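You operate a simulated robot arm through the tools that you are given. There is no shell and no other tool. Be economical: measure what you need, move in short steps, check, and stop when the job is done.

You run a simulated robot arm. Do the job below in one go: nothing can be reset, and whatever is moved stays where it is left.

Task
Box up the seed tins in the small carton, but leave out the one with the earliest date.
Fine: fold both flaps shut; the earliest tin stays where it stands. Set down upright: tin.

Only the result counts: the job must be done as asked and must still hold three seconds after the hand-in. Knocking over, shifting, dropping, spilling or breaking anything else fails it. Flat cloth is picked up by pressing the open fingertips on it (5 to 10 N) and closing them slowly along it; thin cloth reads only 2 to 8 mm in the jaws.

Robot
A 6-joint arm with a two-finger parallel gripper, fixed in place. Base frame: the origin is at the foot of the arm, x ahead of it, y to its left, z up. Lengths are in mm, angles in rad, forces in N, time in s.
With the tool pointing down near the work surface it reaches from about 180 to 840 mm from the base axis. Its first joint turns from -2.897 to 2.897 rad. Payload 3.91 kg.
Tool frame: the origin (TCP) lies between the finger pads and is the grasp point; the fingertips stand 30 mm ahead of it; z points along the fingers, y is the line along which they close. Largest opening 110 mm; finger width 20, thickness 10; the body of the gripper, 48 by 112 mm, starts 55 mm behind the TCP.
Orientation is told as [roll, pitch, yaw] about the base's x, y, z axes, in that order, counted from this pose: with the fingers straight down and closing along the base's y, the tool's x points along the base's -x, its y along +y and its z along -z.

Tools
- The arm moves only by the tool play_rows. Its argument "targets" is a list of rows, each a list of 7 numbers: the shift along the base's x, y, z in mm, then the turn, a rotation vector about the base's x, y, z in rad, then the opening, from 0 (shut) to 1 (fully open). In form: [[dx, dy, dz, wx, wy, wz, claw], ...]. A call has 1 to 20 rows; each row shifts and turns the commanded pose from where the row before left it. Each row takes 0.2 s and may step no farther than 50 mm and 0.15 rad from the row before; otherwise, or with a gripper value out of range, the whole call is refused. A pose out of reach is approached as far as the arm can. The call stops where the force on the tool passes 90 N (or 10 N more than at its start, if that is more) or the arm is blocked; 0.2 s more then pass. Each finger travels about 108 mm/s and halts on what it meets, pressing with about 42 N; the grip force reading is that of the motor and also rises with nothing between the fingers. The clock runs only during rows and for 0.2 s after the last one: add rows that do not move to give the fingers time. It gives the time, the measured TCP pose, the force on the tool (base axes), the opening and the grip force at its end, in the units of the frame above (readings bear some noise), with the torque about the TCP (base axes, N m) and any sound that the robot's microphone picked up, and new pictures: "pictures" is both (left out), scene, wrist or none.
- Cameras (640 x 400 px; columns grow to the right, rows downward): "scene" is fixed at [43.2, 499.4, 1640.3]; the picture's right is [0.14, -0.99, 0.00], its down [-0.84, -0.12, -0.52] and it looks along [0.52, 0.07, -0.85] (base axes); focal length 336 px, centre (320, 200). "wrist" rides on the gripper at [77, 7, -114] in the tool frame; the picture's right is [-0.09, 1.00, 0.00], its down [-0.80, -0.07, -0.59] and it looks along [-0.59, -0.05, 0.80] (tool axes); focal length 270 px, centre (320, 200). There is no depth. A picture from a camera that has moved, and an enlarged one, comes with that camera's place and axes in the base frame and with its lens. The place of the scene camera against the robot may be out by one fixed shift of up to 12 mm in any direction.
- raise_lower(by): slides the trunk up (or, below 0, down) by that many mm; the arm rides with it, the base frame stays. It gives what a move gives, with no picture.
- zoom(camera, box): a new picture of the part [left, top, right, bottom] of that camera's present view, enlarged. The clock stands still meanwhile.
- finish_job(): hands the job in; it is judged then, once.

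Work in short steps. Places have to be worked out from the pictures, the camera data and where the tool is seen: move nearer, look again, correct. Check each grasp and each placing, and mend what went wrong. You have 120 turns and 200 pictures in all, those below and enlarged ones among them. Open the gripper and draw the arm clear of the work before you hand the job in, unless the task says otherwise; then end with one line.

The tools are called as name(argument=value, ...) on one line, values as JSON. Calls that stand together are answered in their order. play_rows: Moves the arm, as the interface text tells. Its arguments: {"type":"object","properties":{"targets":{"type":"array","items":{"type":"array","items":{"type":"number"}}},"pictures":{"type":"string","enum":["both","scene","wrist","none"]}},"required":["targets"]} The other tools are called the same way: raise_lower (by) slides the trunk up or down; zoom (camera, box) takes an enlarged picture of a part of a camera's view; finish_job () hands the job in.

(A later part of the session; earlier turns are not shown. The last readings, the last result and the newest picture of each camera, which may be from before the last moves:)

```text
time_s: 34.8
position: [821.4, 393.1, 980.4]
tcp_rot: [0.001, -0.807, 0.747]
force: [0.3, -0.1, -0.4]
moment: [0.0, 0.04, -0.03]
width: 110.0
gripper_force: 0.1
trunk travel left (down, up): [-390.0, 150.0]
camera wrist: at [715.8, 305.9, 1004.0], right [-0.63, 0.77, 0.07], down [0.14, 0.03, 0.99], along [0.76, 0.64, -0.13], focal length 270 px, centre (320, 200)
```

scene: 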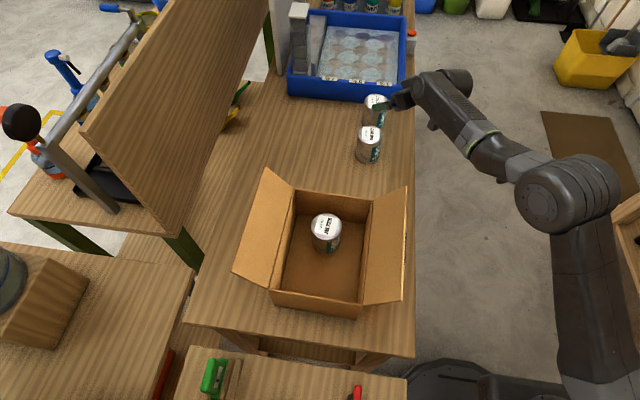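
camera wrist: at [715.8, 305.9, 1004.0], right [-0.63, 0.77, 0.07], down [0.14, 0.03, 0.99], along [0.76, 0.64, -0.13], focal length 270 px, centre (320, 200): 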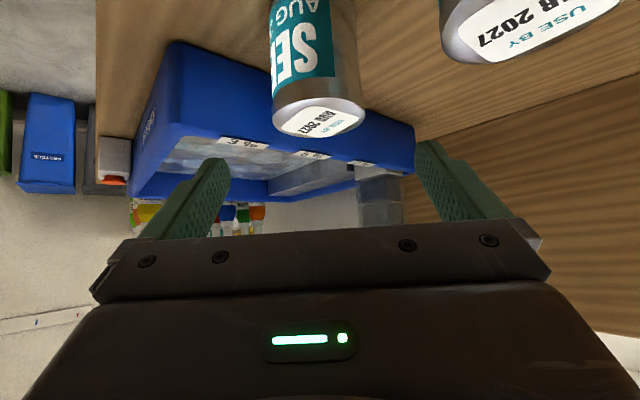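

Reach is fine. AUG re-measured ≈ (871, 442, top 911); bin front wall at x≈948. I move to a pre-grasp point 60 mm back along the tool axis, with opening 0.87.

play_rows(targets=[[8, 8, -18, 0, 0, 0, 0.87], [7, 8, -18, 0, 0, 0, 0.87], [0, 0, -16, 0, 0, 0, 0.87], [0, 0, 0, 0, 0, 0, 0.87]], pictures="both")

zoom(camera="scene", box=[330, 60, 450, 170])

```text
time_s: 35.8
position: [835.5, 409.5, 927.3]
tcp_rot: [0.001, -0.809, 0.748]
force: [-0.1, 0.4, 0.5]
moment: [0.01, 0.0, 0.01]
width: 95.6
gripper_force: 0.0
trunk travel left (down, up): [-390.0, 150.0]
camera wrist: at [730.3, 322.6, 950.9], right [-0.63, 0.77, 0.07], down [0.14, 0.03, 0.99], along [0.76, 0.64, -0.13], focal length 270 px, centre (320, 200)
```

scene: 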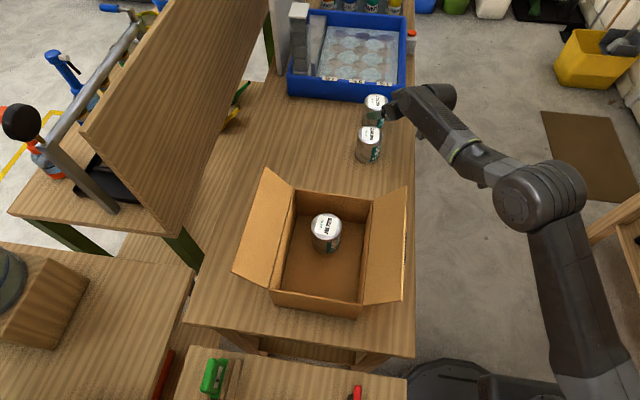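
wrist: 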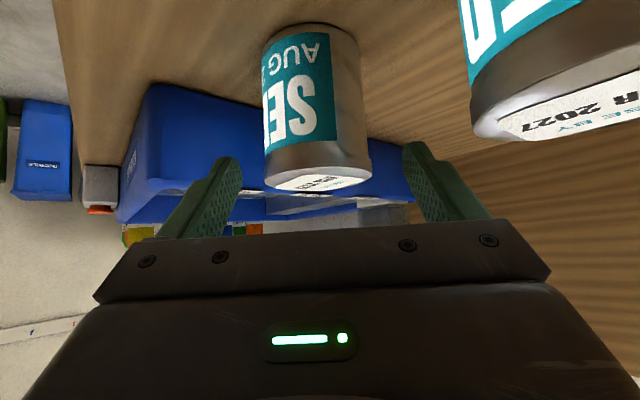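

```text
3.64 times, centred on (390, 115) of scene
camera zoom: at [43.2, 499.4, 1640.3], right [0.14, -0.99, 0.0], down [-0.84, -0.12, -0.52], along [0.52, 0.07, -0.85], focal length 1223 px, centre (66, 509)
```

zoom: 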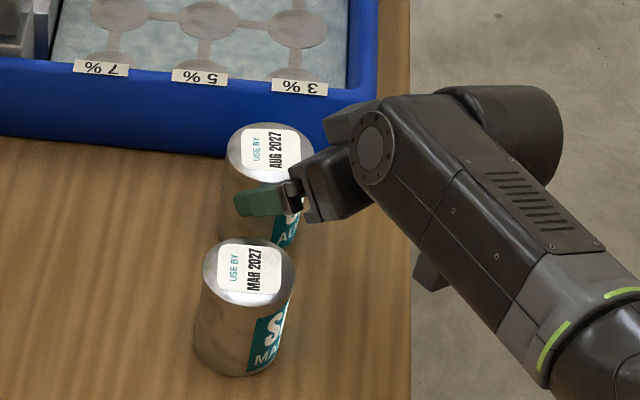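

AUG is centred between the fingers. Advance along the tool axis onto the tin.

play_rows(targets=[[8, 7, -11, 0, 0, 0, 0.87], [8, 7, -11, 0, 0, 0, 0.87], [8, 7, -11, 0, 0, 0, 0.87], [7, 7, -9, 0, 0, 0, 0.87], [0, 0, 0, 0, 0, 0, 0.87]], pictures="both")

zoom(camera="scene", box=[330, 60, 450, 170])

```text
time_s: 37.0
position: [864.6, 437.1, 886.4]
tcp_rot: [0.0, -0.809, 0.747]
force: [1.1, 0.0, -0.6]
moment: [0.01, -0.01, 0.01]
width: 95.5
gripper_force: 0.0
trunk travel left (down, up): [-390.0, 150.0]
camera wrist: at [760.4, 350.9, 910.1], right [-0.63, 0.77, 0.07], down [0.14, 0.03, 0.99], along [0.76, 0.64, -0.13], focal length 270 px, centre (320, 200)
```

scene: 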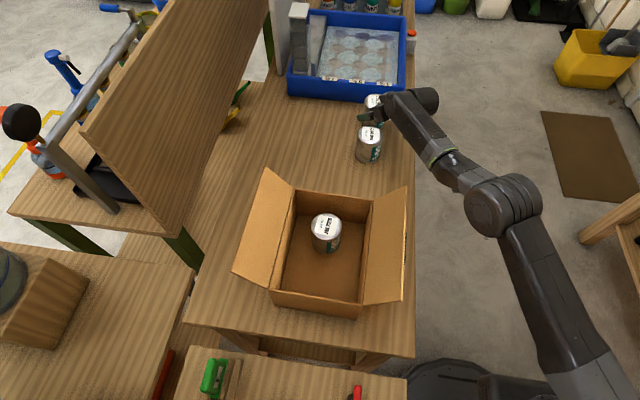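
wrist: 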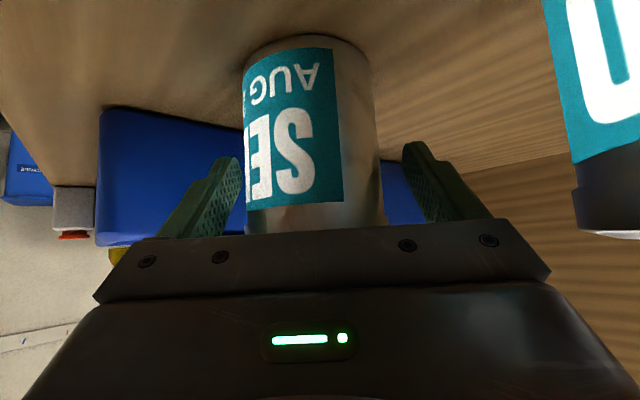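

```text
3.64 times, centred on (390, 115) of scene
camera zoom: at [43.2, 499.4, 1640.3], right [0.14, -0.99, 0.0], down [-0.84, -0.12, -0.52], along [0.52, 0.07, -0.85], focal length 1223 px, centre (66, 509)
```

zoom: 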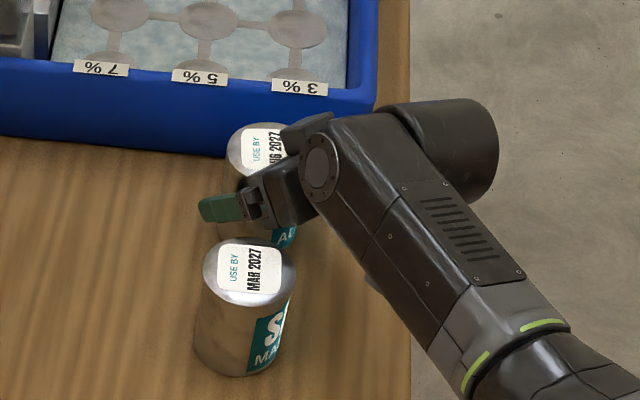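

Good alignment. Nudge 4 mm forward and close.

play_rows(targets=[[3, 3, 0, 0, 0, 0, 0.87], [0, 0, 0, 0, 0, 0, 0.7], [0, 0, 0, 0, 0, 0, 0.5], [0, 0, 0, 0, 0, 0, 0.2], [0, 0, 0, 0, 0, 0, 0], [0, 0, 0, 0, 0, 0, 0]], pictures="wrist")

```text
time_s: 38.4
position: [868.8, 441.6, 885.3]
tcp_rot: [0.002, -0.81, 0.747]
force: [0.2, -1.2, 0.3]
moment: [-0.09, -0.11, -0.02]
width: 72.9
gripper_force: 41.9
trunk travel left (down, up): [-390.0, 150.0]
camera wrist: at [763.8, 353.8, 910.4], right [-0.63, 0.77, 0.07], down [0.14, 0.03, 0.99], along [0.76, 0.64, -0.13], focal length 270 px, centre (320, 200)
```

wrist: 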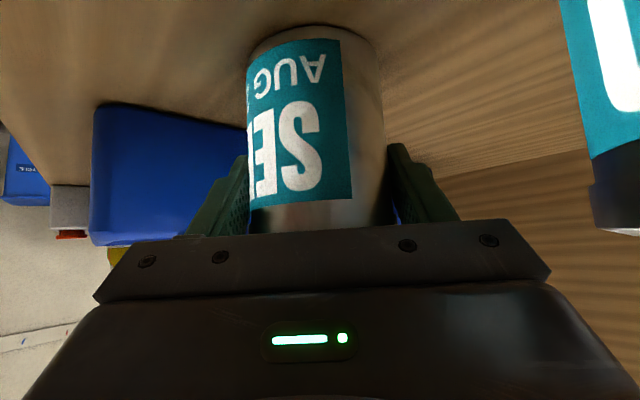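

Gripped at 73 mm. Slow vertical lift.

play_rows(targets=[[0, 0, 3, 0, 0, 0, 0], [0, 0, 6, 0, 0, 0, 0], [0, 0, 8, 0, 0, 0, 0], [0, 0, 8, 0, 0, 0, 0], [0, 0, 8, 0, 0, 0, 0], [0, 0, 0, 0, 0, 0, 0]], pictures="wrist")

```text
time_s: 39.8
position: [868.3, 440.9, 919.5]
tcp_rot: [0.001, -0.807, 0.747]
force: [0.8, -0.4, -2.0]
moment: [-0.03, 0.01, -0.02]
width: 72.7
gripper_force: 42.2
trunk travel left (down, up): [-390.0, 150.0]
camera wrist: at [763.4, 353.7, 942.4], right [-0.63, 0.77, 0.07], down [0.14, 0.03, 0.99], along [0.76, 0.64, -0.13], focal length 270 px, centre (320, 200)
```

wrist: 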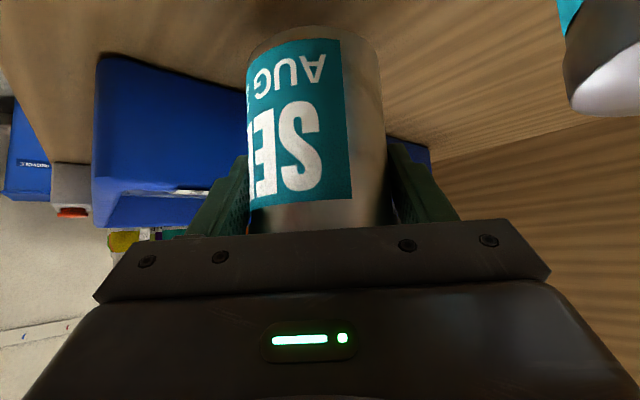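

Held and rising with the hand. I raise via the trunk (150 mm), which keeps the arm pose and prepares for the placement.

raise_lower(by=150)

play_rows(targets=[[-10, -5, 5, 0, 0, 0, 0], [-20, -10, 5, 0, 0, 0, 0], [-25, -12, 5, 0, 0, 0, 0], [-25, -12, 5, 0, 0, 0, 0], [-25, -12, 5, 0, 0, 0, 0], [-25, -12, 5, 0, 0, 0, 0], [-20, -10, 5, 0, 0, 0, 0], [0, 0, 0, 0, 0, 0, 0]], pictures="both")

```text
time_s: 41.5
position: [870.1, 440.0, 1068.3]
tcp_rot: [0.002, -0.808, 0.747]
force: [0.9, 0.0, -2.2]
moment: [-0.02, -0.01, -0.01]
width: 72.7
gripper_force: 42.2
trunk travel left (down, up): [-540.0, 0.0]
```

```text
time_s: 43.4
position: [717.4, 367.8, 1103.2]
tcp_rot: [0.001, -0.807, 0.748]
force: [0.8, 0.0, -2.9]
moment: [-0.03, -0.02, 0.01]
width: 72.9
gripper_force: 41.9
trunk travel left (down, up): [-540.0, 0.0]
camera wrist: at [612.2, 280.9, 1127.7], right [-0.63, 0.77, 0.06], down [0.14, 0.03, 0.99], along [0.76, 0.64, -0.13], focal length 270 px, centre (320, 200)
```

scene: 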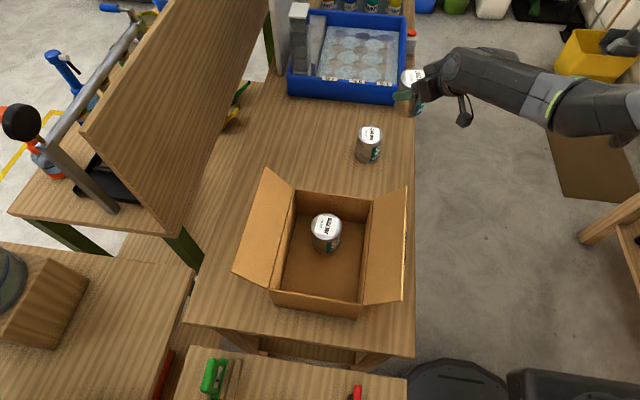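
wrist: 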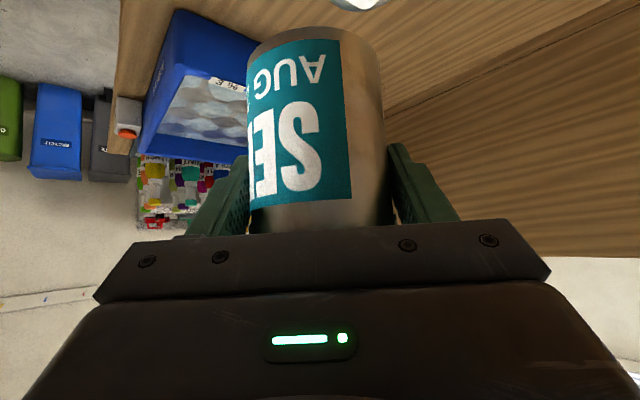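

AUG is held upright but with the hand tilted, which won't fit in the carton. I'll set it down on free table at about (620, 510) and regrasp it vertically. Move above that spot, yawing to ψ≈1.0.

play_rows(targets=[[-10, 14, 0, 0, 0, 0.04, 0], [-20, 29, 0, 0, 0, 0.06, 0], [-20, 29, 0, 0, 0, 0.06, 0], [-20, 29, 0, 0, 0, 0.06, 0], [-17, 27, 0, 0, 0, 0.04, 0], [-10, 14, 0, 0, 0, 0, 0], [0, 0, 0, 0, 0, 0, 0]], pictures="both")

```text
time_s: 45.0
position: [620.1, 509.5, 1103.8]
tcp_rot: [0.001, -0.81, 1.005]
force: [0.0, 0.6, -2.0]
moment: [0.03, 0.04, 0.02]
width: 72.7
gripper_force: 42.0
trunk travel left (down, up): [-540.0, 0.0]
camera wrist: at [541.6, 398.2, 1126.9], right [-0.81, 0.58, 0.07], down [0.13, 0.07, 0.99], along [0.57, 0.81, -0.13], focal length 270 px, centre (320, 200)
```

scene: 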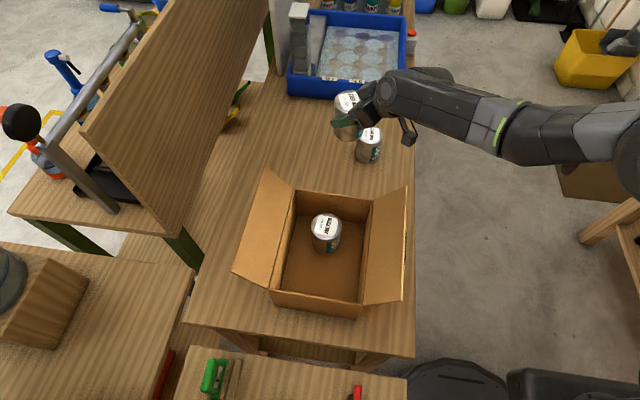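
wrist: 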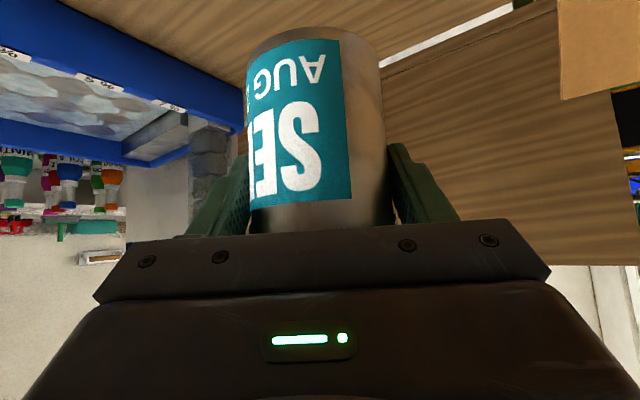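

Good. Descend partway and check clearances with flap and MAR.

play_rows(targets=[[0, 0, -15, 0, 0, 0, 0], [0, 0, -25, 0, 0, 0, 0], [0, 0, -30, 0, 0, 0, 0], [0, 0, -30, 0, 0, 0, 0], [0, 0, -25, 0, 0, 0, 0], [0, 0, -15, 0, 0, 0, 0], [0, 0, 0, 0, 0, 0, 0]], pictures="both")

zoom(camera="scene", box=[300, 70, 460, 220])

```text
time_s: 46.5
position: [621.4, 509.2, 964.1]
tcp_rot: [0.002, -0.809, 1.008]
force: [0.2, 0.7, -2.6]
moment: [0.0, -0.02, 0.03]
width: 72.9
gripper_force: 42.2
trunk travel left (down, up): [-540.0, 0.0]
camera wrist: at [542.9, 398.6, 986.3], right [-0.81, 0.58, 0.06], down [0.13, 0.07, 0.99], along [0.57, 0.81, -0.13], focal length 270 px, centre (320, 200)
```

scene: 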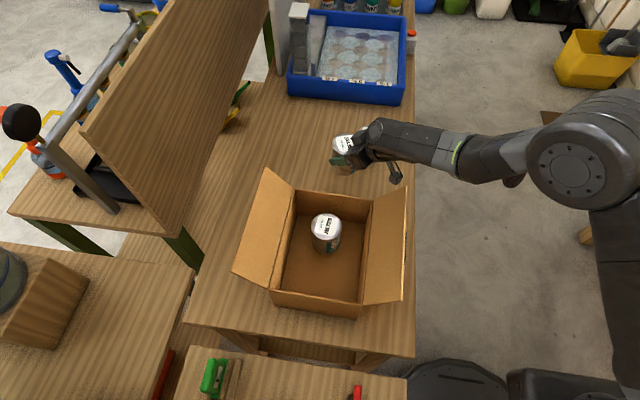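
wrist: 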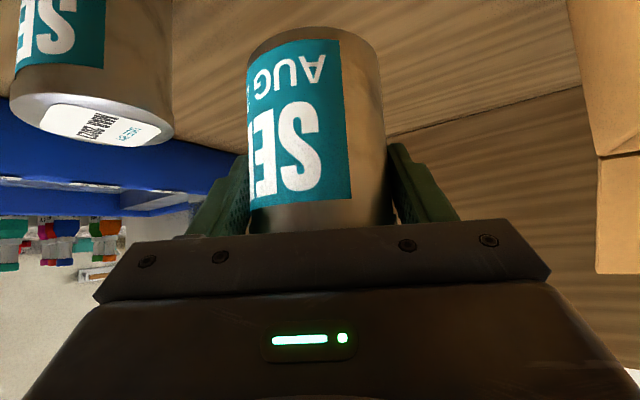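

```text
2.67 times, centred on (380, 145) of scene
camera zoom: at [43.2, 499.4, 1640.3], right [0.14, -0.99, 0.0], down [-0.84, -0.12, -0.52], along [0.52, 0.07, -0.85], focal length 897 px, centre (160, 347)
```

zoom: 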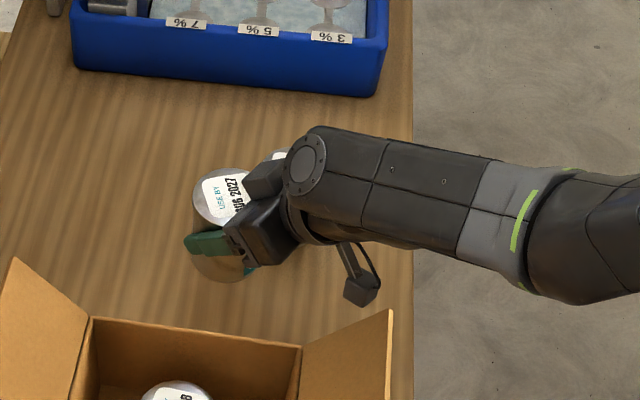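

Clearances look fine. Continue down to just above the table.

play_rows(targets=[[0, 0, -15, 0, 0, 0, 0], [0, 0, -22, 0, 0, 0, 0], [0, 0, -18, 0, 0, 0, 0], [0, 0, -10, 0, 0, 0, 0], [0, 0, -5, 0, 0, 0, 0], [0, 0, 0, 0, 0, 0, 0]], pictures="both")

```text
time_s: 48.0
position: [621.0, 509.7, 893.4]
tcp_rot: [0.004, -0.808, 1.007]
force: [0.7, 0.0, -1.6]
moment: [-0.03, 0.01, 0.03]
width: 72.4
gripper_force: 41.9
trunk travel left (down, up): [-540.0, 0.0]
camera wrist: at [542.0, 398.8, 916.8], right [-0.81, 0.58, 0.06], down [0.13, 0.07, 0.99], along [0.57, 0.81, -0.13], focal length 270 px, centre (320, 200)
```

scene: 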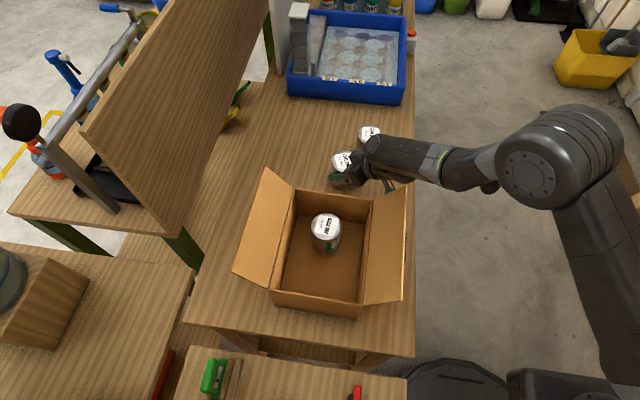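
wrist: 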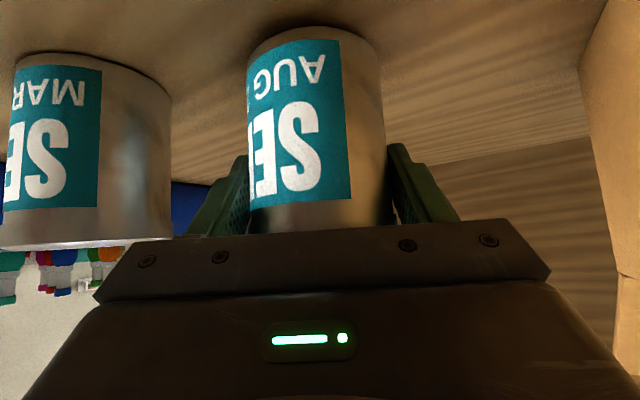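

Slow lowering to touch.

play_rows(targets=[[0, 0, -3, 0, 0, 0, 0], [0, 0, -3, 0, 0, 0, 0], [0, 0, 0, 0, 0, 0, 0]], pictures="none")

```text
time_s: 48.8
position: [620.5, 510.0, 889.2]
tcp_rot: [0.002, -0.807, 1.008]
force: [0.4, -0.3, -2.9]
moment: [0.0, 0.01, 0.01]
width: 72.7
gripper_force: 41.6
trunk travel left (down, up): [-540.0, 0.0]
```

play_rows(targets=[[0, 0, -2, 0, 0, 0, 0], [0, 0, -1, 0, 0, 0, 0], [0, 0, 0, 0, 0, 0, 0]], pictures="none")

```text
time_s: 49.5
position: [621.8, 509.8, 888.0]
tcp_rot: [0.0, -0.811, 1.008]
force: [-0.6, -0.8, 5.9]
moment: [-0.21, 0.13, 0.03]
width: 72.5
gripper_force: 41.8
trunk travel left (down, up): [-540.0, 0.0]
```

Light contact (force changed by ~8 N). Open gently to 0.82.

play_rows(targets=[[0, 0, 0, 0, 0, 0, 0.7], [0, 0, 0, 0, 0, 0, 0.82], [0, 0, 0, 0, 0, 0, 0.82]], pictures="wrist")

```text
time_s: 50.4
position: [620.0, 510.5, 884.7]
tcp_rot: [0.002, -0.809, 1.008]
force: [-0.5, 0.3, 0.0]
moment: [0.0, -0.03, -0.01]
width: 90.3
gripper_force: 0.0
trunk travel left (down, up): [-540.0, 0.0]
camera wrist: at [541.9, 398.9, 909.0], right [-0.81, 0.58, 0.07], down [0.13, 0.07, 0.99], along [0.57, 0.81, -0.13], focal length 270 px, centre (320, 200)
```

wrist: 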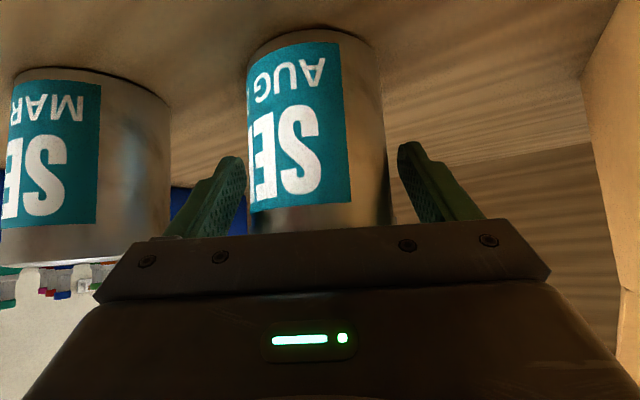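

AUG stands freely on the table. Raise straight up along the tin's sides.

play_rows(targets=[[0, 0, 15, 0, 0, 0, 0.82], [0, 0, 30, 0, 0, 0, 0.82], [0, 0, 40, 0, 0, 0, 0.82], [0, 0, 45, 0, 0, 0, 0.82], [0, 0, 45, 0, 0, 0, 0.82], [0, 0, 45, 0, 0, 0, 0.82], [0, 0, 0, 0, 0, 0, 0.82]], pictures="scene")

```text
time_s: 52.0
position: [619.8, 510.6, 1106.0]
tcp_rot: [0.002, -0.807, 1.008]
force: [-0.1, 0.7, 0.7]
moment: [0.0, -0.02, 0.01]
width: 90.2
gripper_force: 0.0
trunk travel left (down, up): [-540.0, 0.0]
```

scene: 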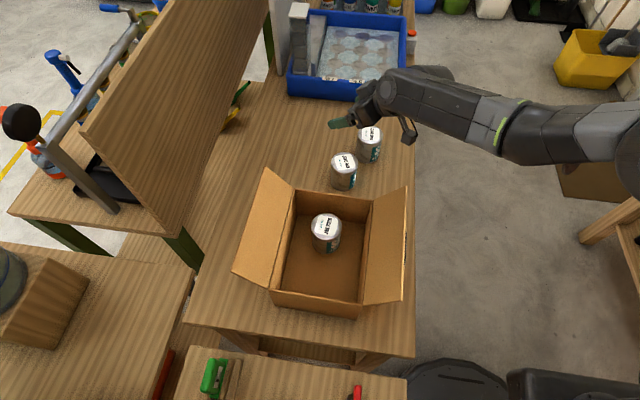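

AUG stands upright. Untilt and unyaw the tool, pulling in slightly.

play_rows(targets=[[-10, 0, 0, -0.114, 0.0719, 0, 0.82], [-10, 0, 0, -0.114, 0.0719, 0, 0.82], [-10, 0, 0, -0.114, 0.0719, 0, 1], [-10, 0, 0, -0.114, 0.0719, 0, 1], [0, 0, 0, -0.114, 0.0719, 0, 1], [0, 0, 0, -0.114, 0.0719, 0, 1], [0, 0, 0, 0, 0, -0.144, 1], [0, 0, 0, 0, 0, -0.144, 1], [0, 0, 0, 0, 0, -0.144, 1], [0, 0, 0, 0, 0, -0.144, 1], [0, 0, 0, 0, 0, -0.144, 1], [0, 0, 0, 0, 0, -0.144, 1], [0, 0, 0, 0, 0, -0.144, 1], [0, 0, 0, 0, 0, 0, 1]], pictures="both")

```text
time_s: 55.0
position: [580.3, 510.3, 1105.0]
tcp_rot: [0.003, -0.001, -0.003]
force: [-0.4, 0.2, -0.1]
moment: [0.0, 0.02, 0.0]
width: 110.1
gripper_force: 0.0
trunk travel left (down, up): [-540.0, 0.0]
camera wrist: at [503.4, 517.3, 1219.6], right [0.09, 1.0, 0.0], down [0.8, -0.07, 0.59], along [0.59, -0.05, -0.8], focal length 270 px, centre (320, 200)
```

scene: 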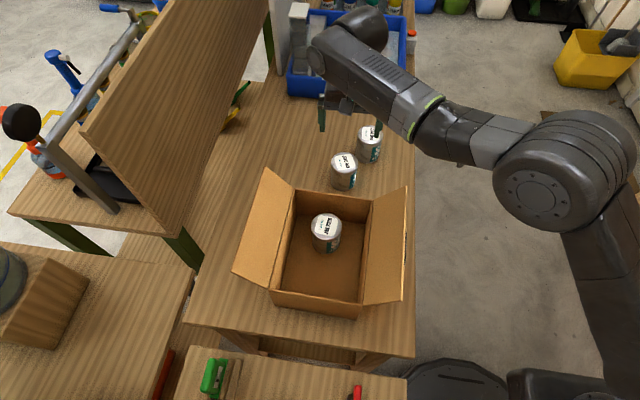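
wrist: 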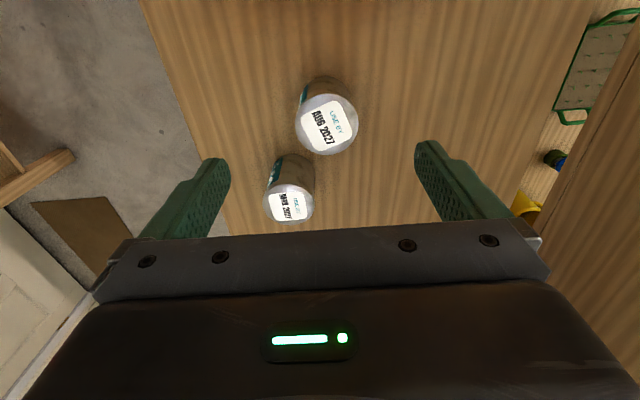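

AUG at (620, 514). Move over it and descend to straddle.

play_rows(targets=[[20, 2, -20, 0, 0, 0, 1], [20, 2, -30, 0, 0, 0, 1], [0, 0, -40, 0, 0, 0, 1], [0, 0, -40, 0, 0, 0, 1], [0, 0, -20, 0, 0, 0, 1], [0, 0, 0, 0, 0, 0, 1]], pictures="both")

```text
time_s: 56.4
position: [622.2, 515.2, 955.6]
tcp_rot: [0.002, 0.0, 0.0]
force: [0.5, -0.2, -0.7]
moment: [-0.02, -0.02, 0.04]
width: 109.8
gripper_force: 0.1
trunk travel left (down, up): [-540.0, 0.0]
camera wrist: at [545.2, 522.0, 1069.7], right [0.09, 1.0, 0.0], down [0.8, -0.07, 0.59], along [0.59, -0.05, -0.8], focal length 270 px, centre (320, 200)
```

scene: 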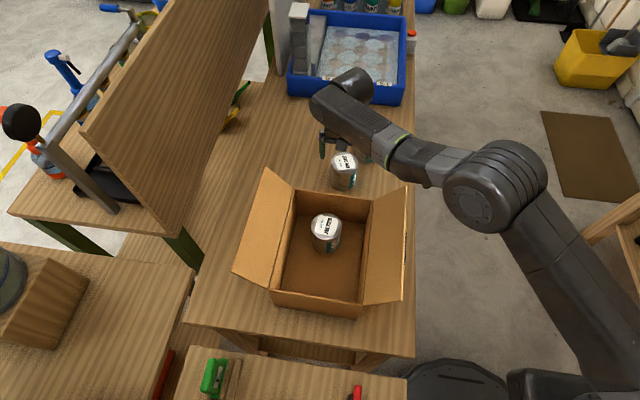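
wrist: 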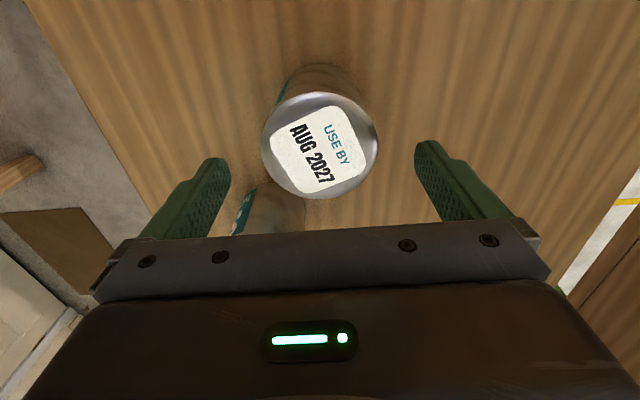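

Centred. Descend to z≈873, close, and test-lift slowly.

play_rows(targets=[[-1, 0, -25, 0, 0, 0, 1], [0, 0, -25, 0, 0, 0, 1], [0, 0, -20, 0, 0, 0, 1], [0, 0, -12, 0, 0, 0, 1], [0, 0, 0, 0, 0, 0, 1], [0, 0, 0, 0, 0, 0, 0.7], [0, 0, 0, 0, 0, 0, 0.4], [0, 0, 0, 0, 0, 0, 0], [0, 0, 0, 0, 0, 0, 0], [0, 0, 2, 0, 0, 0, 0], [0, 0, 5, 0, 0, 0, 0], [0, 0, 8, 0, 0, 0, 0], [0, 0, 8, 0, 0, 0, 0], [0, 0, 0, 0, 0, 0, 0]], pictures="both")

```text
time_s: 59.4
position: [620.8, 514.1, 896.4]
tcp_rot: [0.001, 0.0, 0.0]
force: [-1.5, -0.1, -2.7]
moment: [-0.01, 0.03, -0.01]
width: 73.3
gripper_force: 42.2
trunk travel left (down, up): [-540.0, 0.0]
camera wrist: at [542.7, 520.7, 1011.2], right [0.09, 1.0, 0.0], down [0.8, -0.07, 0.59], along [0.59, -0.05, -0.8], focal length 270 px, centre (320, 200)
```

scene: 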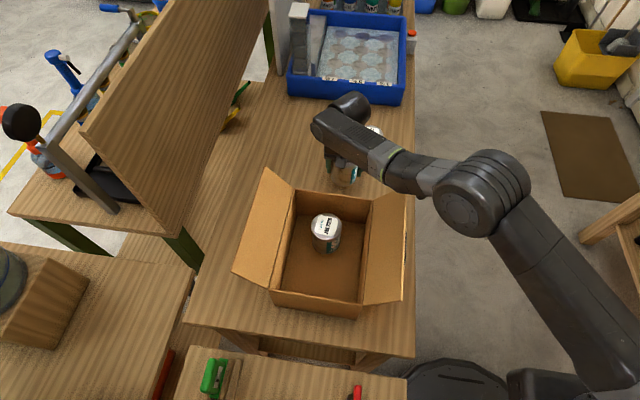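
wrist: 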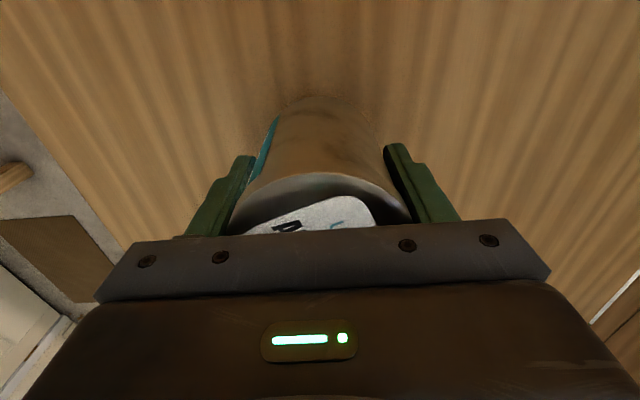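

Held (2.7 N). Lift and carry to over the carton's near half (x≈330).

play_rows(targets=[[0, 0, 15, 0, 0, 0, 0], [0, 0, 25, 0, 0, 0, 0], [0, 0, 30, 0, 0, 0, 0], [0, 0, 30, 0, 0, 0, 0], [0, 0, 30, 0, 0, 0, 0], [0, 0, 30, 0, 0, 0, 0], [0, 0, 30, 0, 0, 0, 0], [0, 0, 15, 0, 0, 0, 0], [-20, 2, 0, 0, 0, 0, 0], [-35, 3, 0, 0, 0, 0, 0], [-35, 3, 0, 0, 0, 0, 0], [-35, 3, 0, 0, 0, 0, 0], [-35, 3, 0, 0, 0, 0, 0], [-35, 3, 0, 0, 0, 0, 0], [-35, 3, 0, 0, 0, 0, 0], [-35, 2, 0, 0, 0, 0, 0], [-26, 2, 0, 0, 0, 0, 0], [0, 0, 0, 0, 0, 0, 0]], pictures="both")

```text
time_s: 63.1
position: [330.3, 539.1, 1100.9]
tcp_rot: [0.001, 0.001, -0.002]
force: [-0.6, 0.2, -2.4]
moment: [-0.04, 0.02, 0.0]
width: 73.2
gripper_force: 41.9
trunk travel left (down, up): [-540.0, 0.0]
camera wrist: at [251.5, 546.1, 1215.8], right [0.09, 1.0, 0.0], down [0.8, -0.07, 0.59], along [0.59, -0.05, -0.8], focal length 270 px, centre (320, 200)
```

scene: 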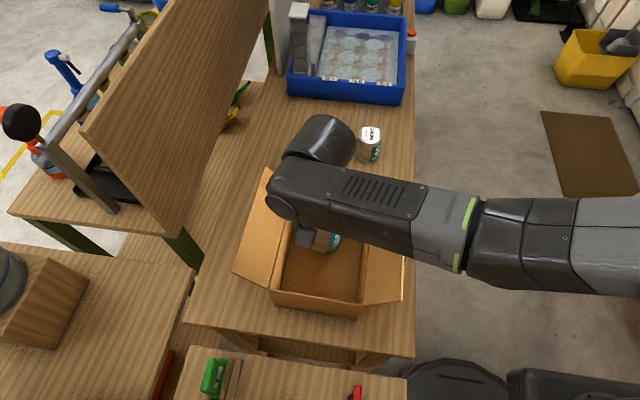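
wrist: 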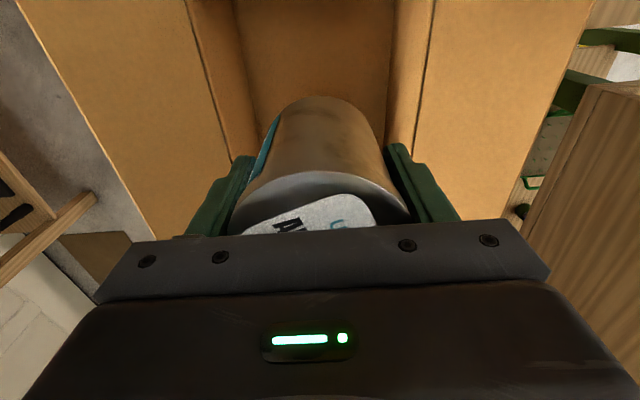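

Over the near half and centred. Descend halfway and check the camera/near-wall clearance.

play_rows(targets=[[0, 0, -20, 0, 0, 0, 0], [0, 0, -30, 0, 0, 0, 0], [0, 0, -30, 0, 0, 0, 0], [0, 0, -30, 0, 0, 0, 0], [0, 0, -25, 0, 0, 0, 0], [0, 0, -20, 0, 0, 0, 0], [0, 0, 0, 0, 0, 0, 0]], pictures="wrist")

zoom(camera="scene", box=[220, 120, 460, 320])

```text
time_s: 64.8
position: [328.7, 539.3, 945.6]
tcp_rot: [0.003, 0.0, 0.001]
force: [0.2, 0.1, -3.1]
moment: [0.01, 0.0, 0.02]
width: 73.1
gripper_force: 41.8
trunk travel left (down, up): [-540.0, 0.0]
camera wrist: at [251.9, 545.8, 1059.9], right [0.09, 1.0, 0.0], down [0.8, -0.07, 0.59], along [0.59, -0.05, -0.8], focal length 270 px, centre (320, 200)
```

wrist: 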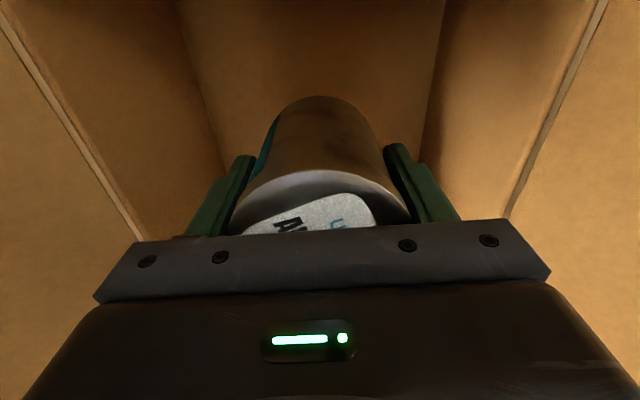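

```text
2.00 times, centred on (340, 220) of scene
camera zoom: at [43.2, 499.4, 1640.3], right [0.14, -0.99, 0.0], down [-0.84, -0.12, -0.52], along [0.52, 0.07, -0.85], focal length 673 px, centre (280, 160)
```

zoom: 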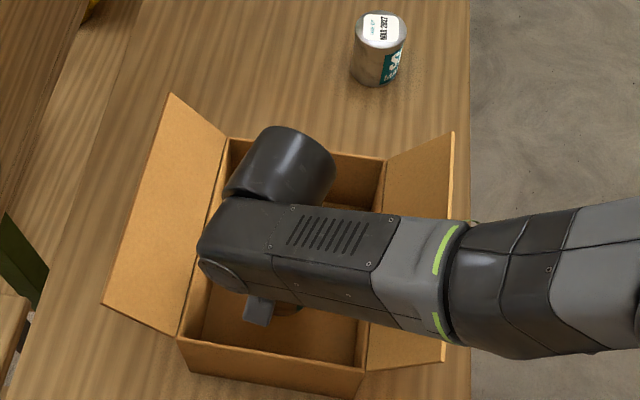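

Clear. Descend to just above the floor.

play_rows(targets=[[0, 0, -15, 0, 0, 0, 0], [0, 0, -20, 0, 0, 0, 0], [0, 0, -12, 0, 0, 0, 0], [0, 0, -8, 0, 0, 0, 0], [0, 0, 0, 0, 0, 0, 0]], pictures="both")

```text
time_s: 66.0
position: [329.0, 538.0, 890.2]
tcp_rot: [-0.001, 0.0, 0.0]
force: [-0.7, -0.4, -2.7]
moment: [0.02, 0.0, -0.05]
width: 73.2
gripper_force: 42.0
trunk travel left (down, up): [-540.0, 0.0]
camera wrist: at [251.7, 545.7, 1005.8], right [0.09, 1.0, 0.0], down [0.8, -0.07, 0.59], along [0.59, -0.05, -0.8], focal length 270 px, centre (320, 200)
```

scene: 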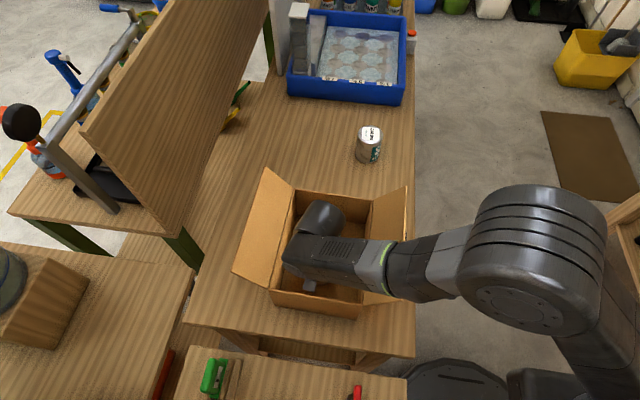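
wrist: 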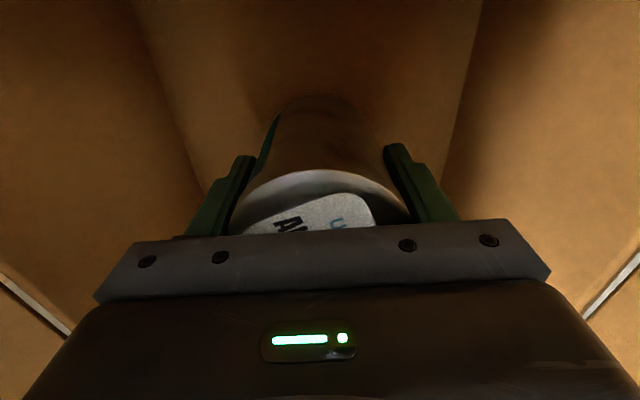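

Lower slowly to contact.

play_rows(targets=[[0, 0, -3, 0, 0, 0, 0], [0, 0, -3, 0, 0, 0, 0], [0, 0, 0, 0, 0, 0, 0]], pictures="none")

```text
time_s: 66.8
position: [328.7, 537.8, 885.4]
tcp_rot: [0.002, 0.002, 0.0]
force: [0.3, -0.4, -2.0]
moment: [0.0, 0.01, -0.03]
width: 73.2
gripper_force: 41.4
trunk travel left (down, up): [-540.0, 0.0]
```

play_rows(targets=[[0, 0, -2, 0, 0, 0, 0], [0, 0, -2, 0, 0, 0, 0], [0, 0, 0, 0, 0, 0, 0]], pictures="none")

```text
time_s: 67.5
position: [329.7, 538.8, 881.1]
tcp_rot: [0.002, 0.0, -0.001]
force: [0.2, 0.1, -2.7]
moment: [0.0, 0.04, 0.01]
width: 73.4
gripper_force: 42.4
trunk travel left (down, up): [-540.0, 0.0]
```

play_rows(targets=[[0, 0, -2, 0, 0, 0, 0], [0, 0, -1, 0, 0, 0, 0], [0, 0, 0, 0, 0, 0, 0]], pictures="none")

```text
time_s: 68.3
position: [329.1, 537.3, 882.1]
tcp_rot: [0.005, -0.004, 0.001]
force: [1.6, 0.7, 23.0]
moment: [-0.75, 0.03, 0.1]
width: 73.4
gripper_force: 41.9
trunk travel left (down, up): [-540.0, 0.0]
```

Contact. Ease up 2 mm, open, and withdraw upward.

play_rows(targets=[[0, 0, 2, 0, 0, 0, 0], [0, 0, 0, 0, 0, 0, 0.72], [0, 0, 0, 0, 0, 0, 0.85], [0, 0, 0, 0, 0, 0, 0.85]], pictures="wrist")

play_rows(targets=[[0, 0, 15, 0, 0, 0, 0.85], [0, 0, 30, 0, 0, 0, 0.85], [0, 0, 40, 0, 0, 0, 0.85], [0, 0, 45, 0, 0, 0, 0.85], [0, 0, 45, 0, 0, 0, 0.85], [0, 0, 45, 0, 0, 0, 0.85], [0, 0, 30, 0, 0, 0, 0.85], [-40, 0, 0, 0, 0, 0, 0.85], [-40, 0, 0, 0, 0, 0, 0.85], [0, 0, 0, 0, 0, 0, 0.85]], pictures="both")

```text
time_s: 69.3
position: [329.5, 537.4, 879.6]
tcp_rot: [0.0, 0.0, 0.001]
force: [0.2, -0.1, 0.2]
moment: [0.04, 0.0, -0.03]
width: 93.5
gripper_force: 0.0
trunk travel left (down, up): [-540.0, 0.0]
camera wrist: at [251.7, 544.8, 994.7], right [0.09, 1.0, 0.0], down [0.8, -0.07, 0.59], along [0.59, -0.05, -0.8], focal length 270 px, centre (320, 200)
```

wrist: 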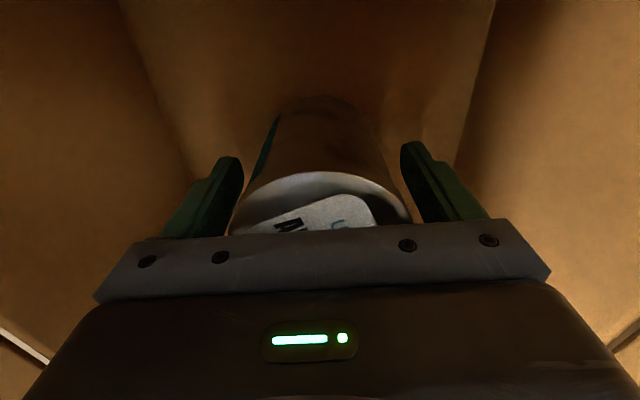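

```text
time_s: 71.5
position: [249.9, 537.9, 1130.2]
tcp_rot: [0.004, 0.0, -0.002]
force: [-0.2, 0.1, 0.3]
moment: [0.0, -0.03, 0.05]
width: 93.7
gripper_force: 0.1
trunk travel left (down, up): [-540.0, 0.0]
camera wrist: at [173.2, 543.7, 1245.2], right [0.09, 1.0, 0.0], down [0.8, -0.07, 0.59], along [0.59, -0.05, -0.8], focal length 270 px, centre (320, 200)
```

scene: 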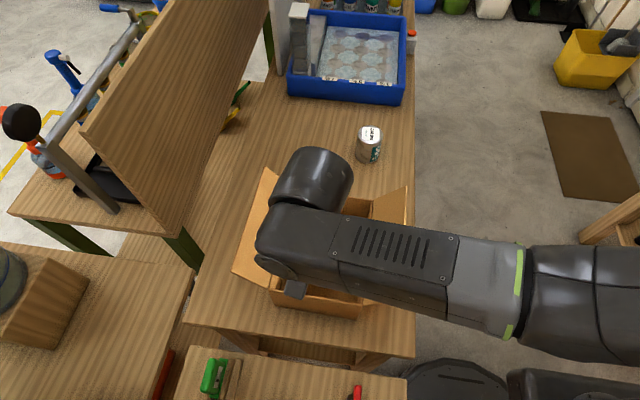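
wrist: 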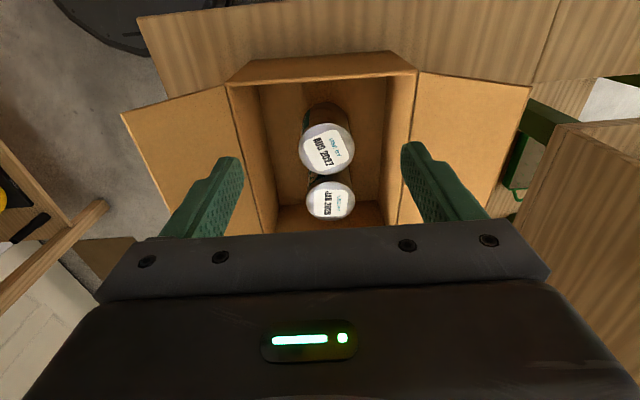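

Both tins (JAN and AUG) stand upright inside; MAR untouched. Now fold the right flap: turn the tool 90° and move outside it (y≈310) at height.

play_rows(targets=[[10, -30, 0, 0, 0, 0.145, 0.4], [15, -35, 0, 0, 0, 0.145, 0.4], [15, -35, 0, 0, 0, 0.145, 0.4], [15, -35, 0, 0, 0, 0.145, 0.4], [15, -35, 0, 0, 0, 0.145, 0.4], [15, -35, 0, 0, 0, 0.145, 0.4], [15, -25, 0, 0, 0, 0.145, 0.4], [10, 0, 0, 0, 0, 0.145, 0.4], [0, 0, 0, 0, 0, 0.145, 0.4], [0, 0, 0, 0, 0, 0.145, 0.4], [0, 0, 0, 0, 0, 0.12, 0.4], [0, 0, 0, 0, 0, 0, 0.4]], pictures="both")

```text
time_s: 74.2
position: [359.8, 307.3, 1130.8]
tcp_rot: [0.001, 0.001, 1.571]
force: [0.6, -0.6, 0.5]
moment: [0.01, 0.02, -0.03]
width: 44.0
gripper_force: 0.1
trunk travel left (down, up): [-540.0, 0.0]
camera wrist: at [352.0, 231.2, 1245.2], right [-1.0, 0.09, 0.0], down [0.07, 0.8, 0.59], along [0.05, 0.59, -0.8], focal length 270 px, centre (320, 200)
```

scene: 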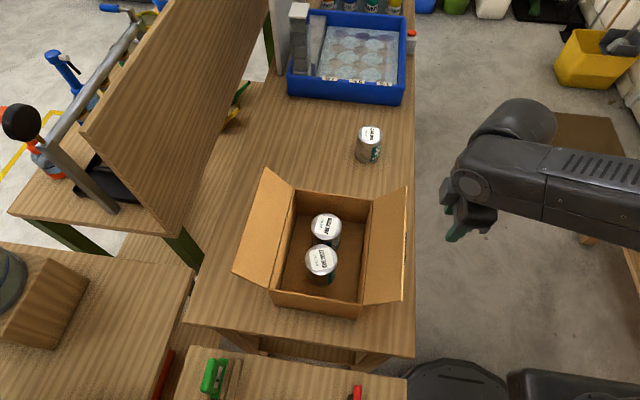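
wrist: 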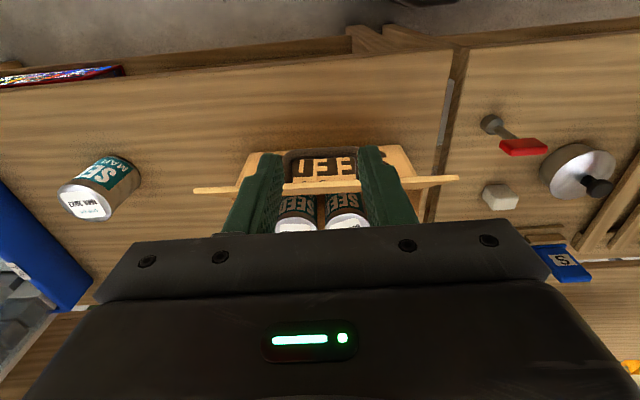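

The right flap is edge-on ahead. Lower so the tips are below its upper edge (tip ≈ 988).

play_rows(targets=[[0, 0, -40, 0, 0, 0, 0.4], [0, 0, -40, 0, 0, 0, 0.4], [0, 0, -33, 0, 0, 0, 0.4], [0, 25, 0, 0, 0, 0, 0.4], [0, 15, 0, 0, 0, 0, 0.4], [0, 0, 0, 0, 0, 0, 0.4]], pictures="both")

zoom(camera="scene", box=[220, 150, 460, 330])

```text
time_s: 75.5
position: [357.8, 347.8, 1018.6]
tcp_rot: [0.002, -0.001, 1.569]
force: [-0.9, -0.2, 0.1]
moment: [-0.02, 0.0, 0.03]
width: 44.0
gripper_force: 0.1
trunk travel left (down, up): [-540.0, 0.0]
camera wrist: at [351.7, 270.4, 1133.4], right [-1.0, 0.09, 0.0], down [0.07, 0.8, 0.59], along [0.05, 0.59, -0.8], focal length 270 px, centre (320, 200)
```

scene: 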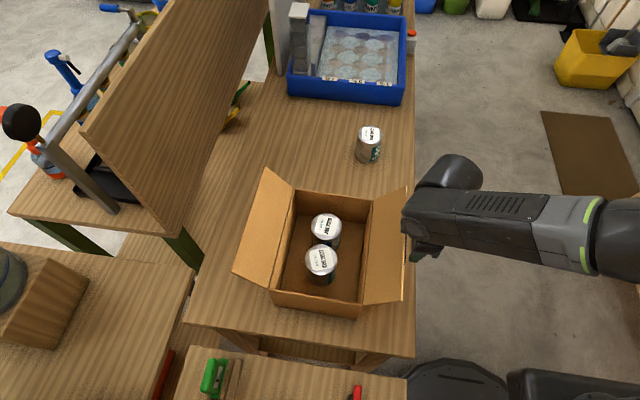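
wrist: 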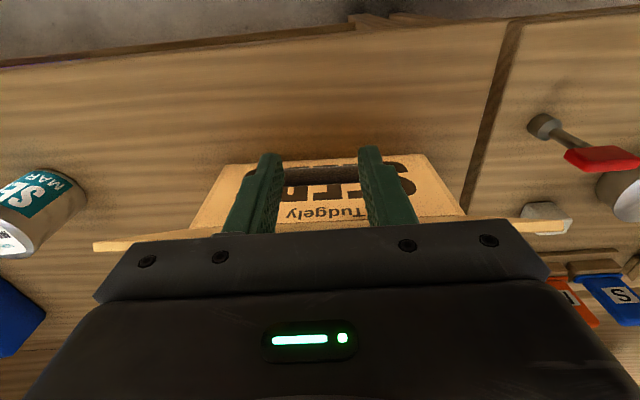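

```text
2.22 times, centred on (340, 240) of scene
camera zoom: at [43.2, 499.4, 1640.3], right [0.14, -0.99, 0.0], down [-0.84, -0.12, -0.52], along [0.52, 0.07, -0.85], focal length 748 px, centre (276, 111)
```

zoom: 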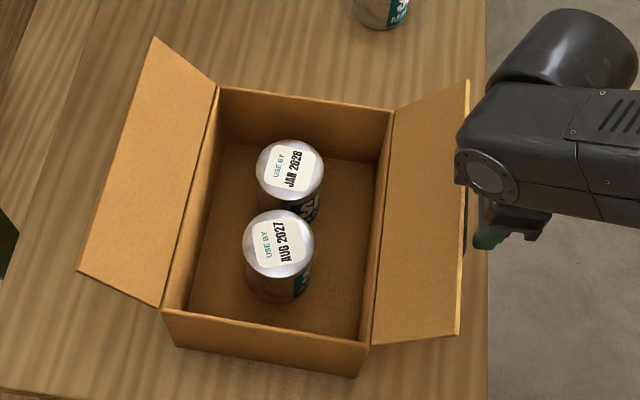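

Sweep +y gently to raise the flap.

play_rows(targets=[[0, 8, 0, 0, 0, 0, 0.4], [0, 8, 0, 0, 0, 0, 0.4], [0, 8, 0, 0, 0, 0, 0.4], [0, 8, 0, 0, 0, 0, 0.4], [0, 8, 0, 0, 0, 0, 0.4], [0, 0, 0, 0, 0, 0, 0.4]], pictures="scene")

```text
time_s: 77.0
position: [359.4, 387.6, 1019.1]
tcp_rot: [0.002, -0.003, 1.57]
force: [1.3, -5.6, 8.8]
moment: [0.26, -0.14, -0.33]
width: 43.5
gripper_force: 0.1
trunk travel left (down, up): [-540.0, 0.0]
```

scene: 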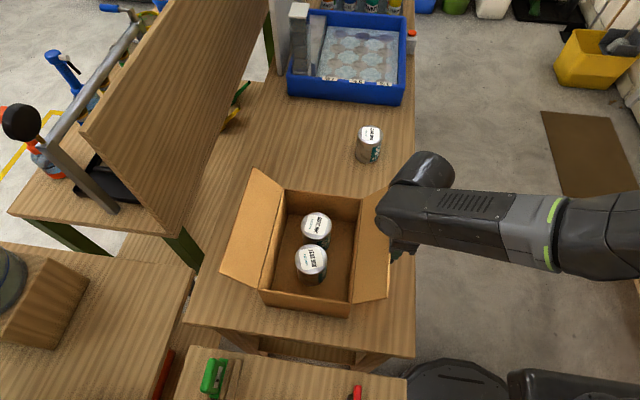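

The carton slid instead of the flap turning (force −5.6 y, +8.8 z: the edge is jammed by friction on the finger). I stop, back off a bit and look.

play_rows(targets=[[0, -8, 0, 0, 0, 0, 0.4], [0, -8, 0, 0, 0, 0, 0.4], [0, -14, 0, 0, 0, 0, 0.4], [0, 0, 0, 0, 0, 0, 0.4]], pictures="wrist")

zoom(camera="scene", box=[200, 150, 440, 330])

```text
time_s: 78.0
position: [359.0, 356.8, 1018.2]
tcp_rot: [0.002, 0.0, 1.57]
force: [0.2, -0.6, 0.3]
moment: [-0.02, 0.02, 0.01]
width: 44.0
gripper_force: 0.1
trunk travel left (down, up): [-540.0, 0.0]
camera wrist: at [352.2, 281.3, 1131.8], right [-1.0, 0.09, 0.0], down [0.07, 0.8, 0.59], along [0.05, 0.59, -0.8], focal length 270 px, centre (320, 200)
```

wrist: 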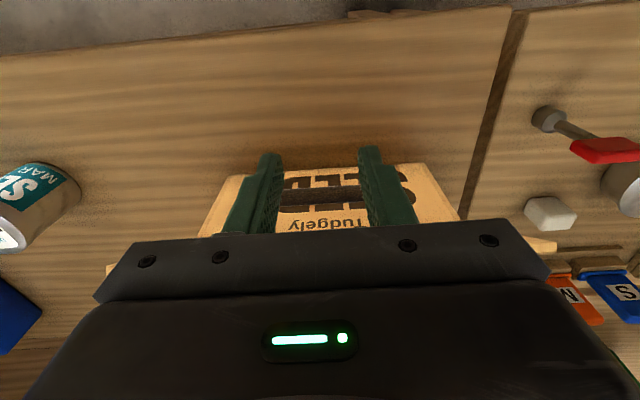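

```text
2.22 times, centred on (320, 240) of scene
camera zoom: at [43.2, 499.4, 1640.3], right [0.14, -0.99, 0.0], down [-0.84, -0.12, -0.52], along [0.52, 0.07, -0.85], focal length 748 px, centre (320, 111)
```

zoom: 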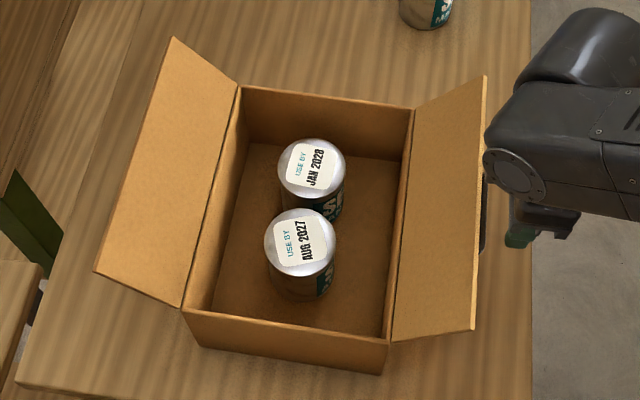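

The carton slid about 18 mm in +y; tins are still upright. Better: grip the flap's edge and rotate it around its hinge. I go up, yaw back to 0, and look at the flap in profile.

play_rows(targets=[[0, -10, 35, 0, 0, 0, 0.4], [0, 0, 45, 0, 0, 0, 0.4], [0, 0, 40, 0, 0, -0.145, 0.4], [-10, 5, 0, 0, 0, -0.145, 0.4], [-20, 10, 0, 0, 0, -0.145, 0.4], [-20, 10, 0, 0, 0, -0.145, 0.4], [-20, 10, 0, 0, 0, -0.145, 0.4], [-20, 10, 0, 0, 0, -0.145, 0.4], [-20, 10, 0, 0, 0, -0.145, 0.4], [-10, 5, 0, 0, 0, -0.145, 0.4], [0, 0, 0, 0, 0, -0.145, 0.4], [0, 0, 0, 0, 0, -0.145, 0.4], [0, 0, 0, 0, 0, -0.12, 0.4], [0, 0, 0, 0, 0, 0, 0.4]], pictures="both")

```text
time_s: 81.0
position: [239.0, 407.4, 1137.1]
tcp_rot: [0.001, 0.001, -0.002]
force: [0.0, -0.8, 0.0]
moment: [-0.02, 0.02, 0.0]
width: 44.0
gripper_force: 0.2
trunk travel left (down, up): [-540.0, 0.0]
camera wrist: at [161.6, 414.1, 1251.8], right [0.09, 1.0, 0.0], down [0.8, -0.07, 0.59], along [0.59, -0.05, -0.8], focal length 270 px, centre (320, 200)
```

scene: 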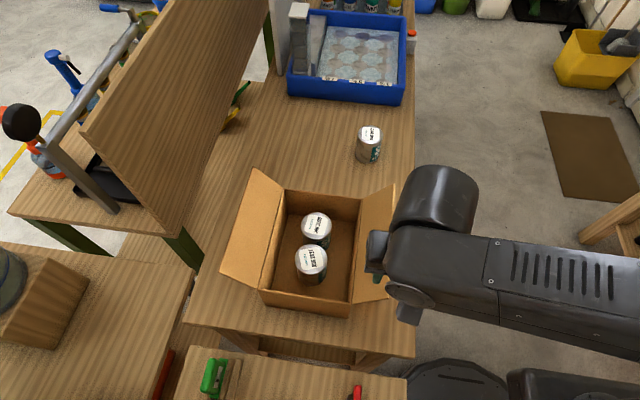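
wrist: 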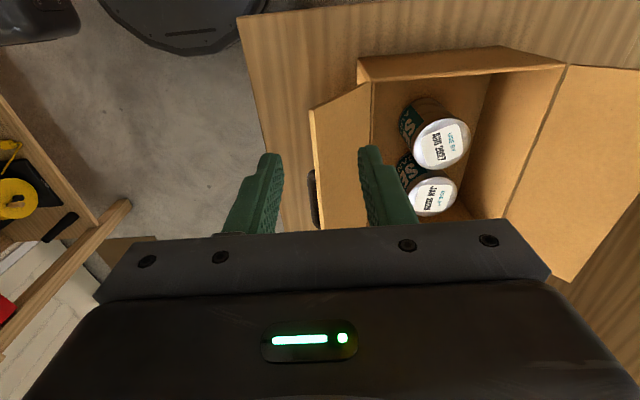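

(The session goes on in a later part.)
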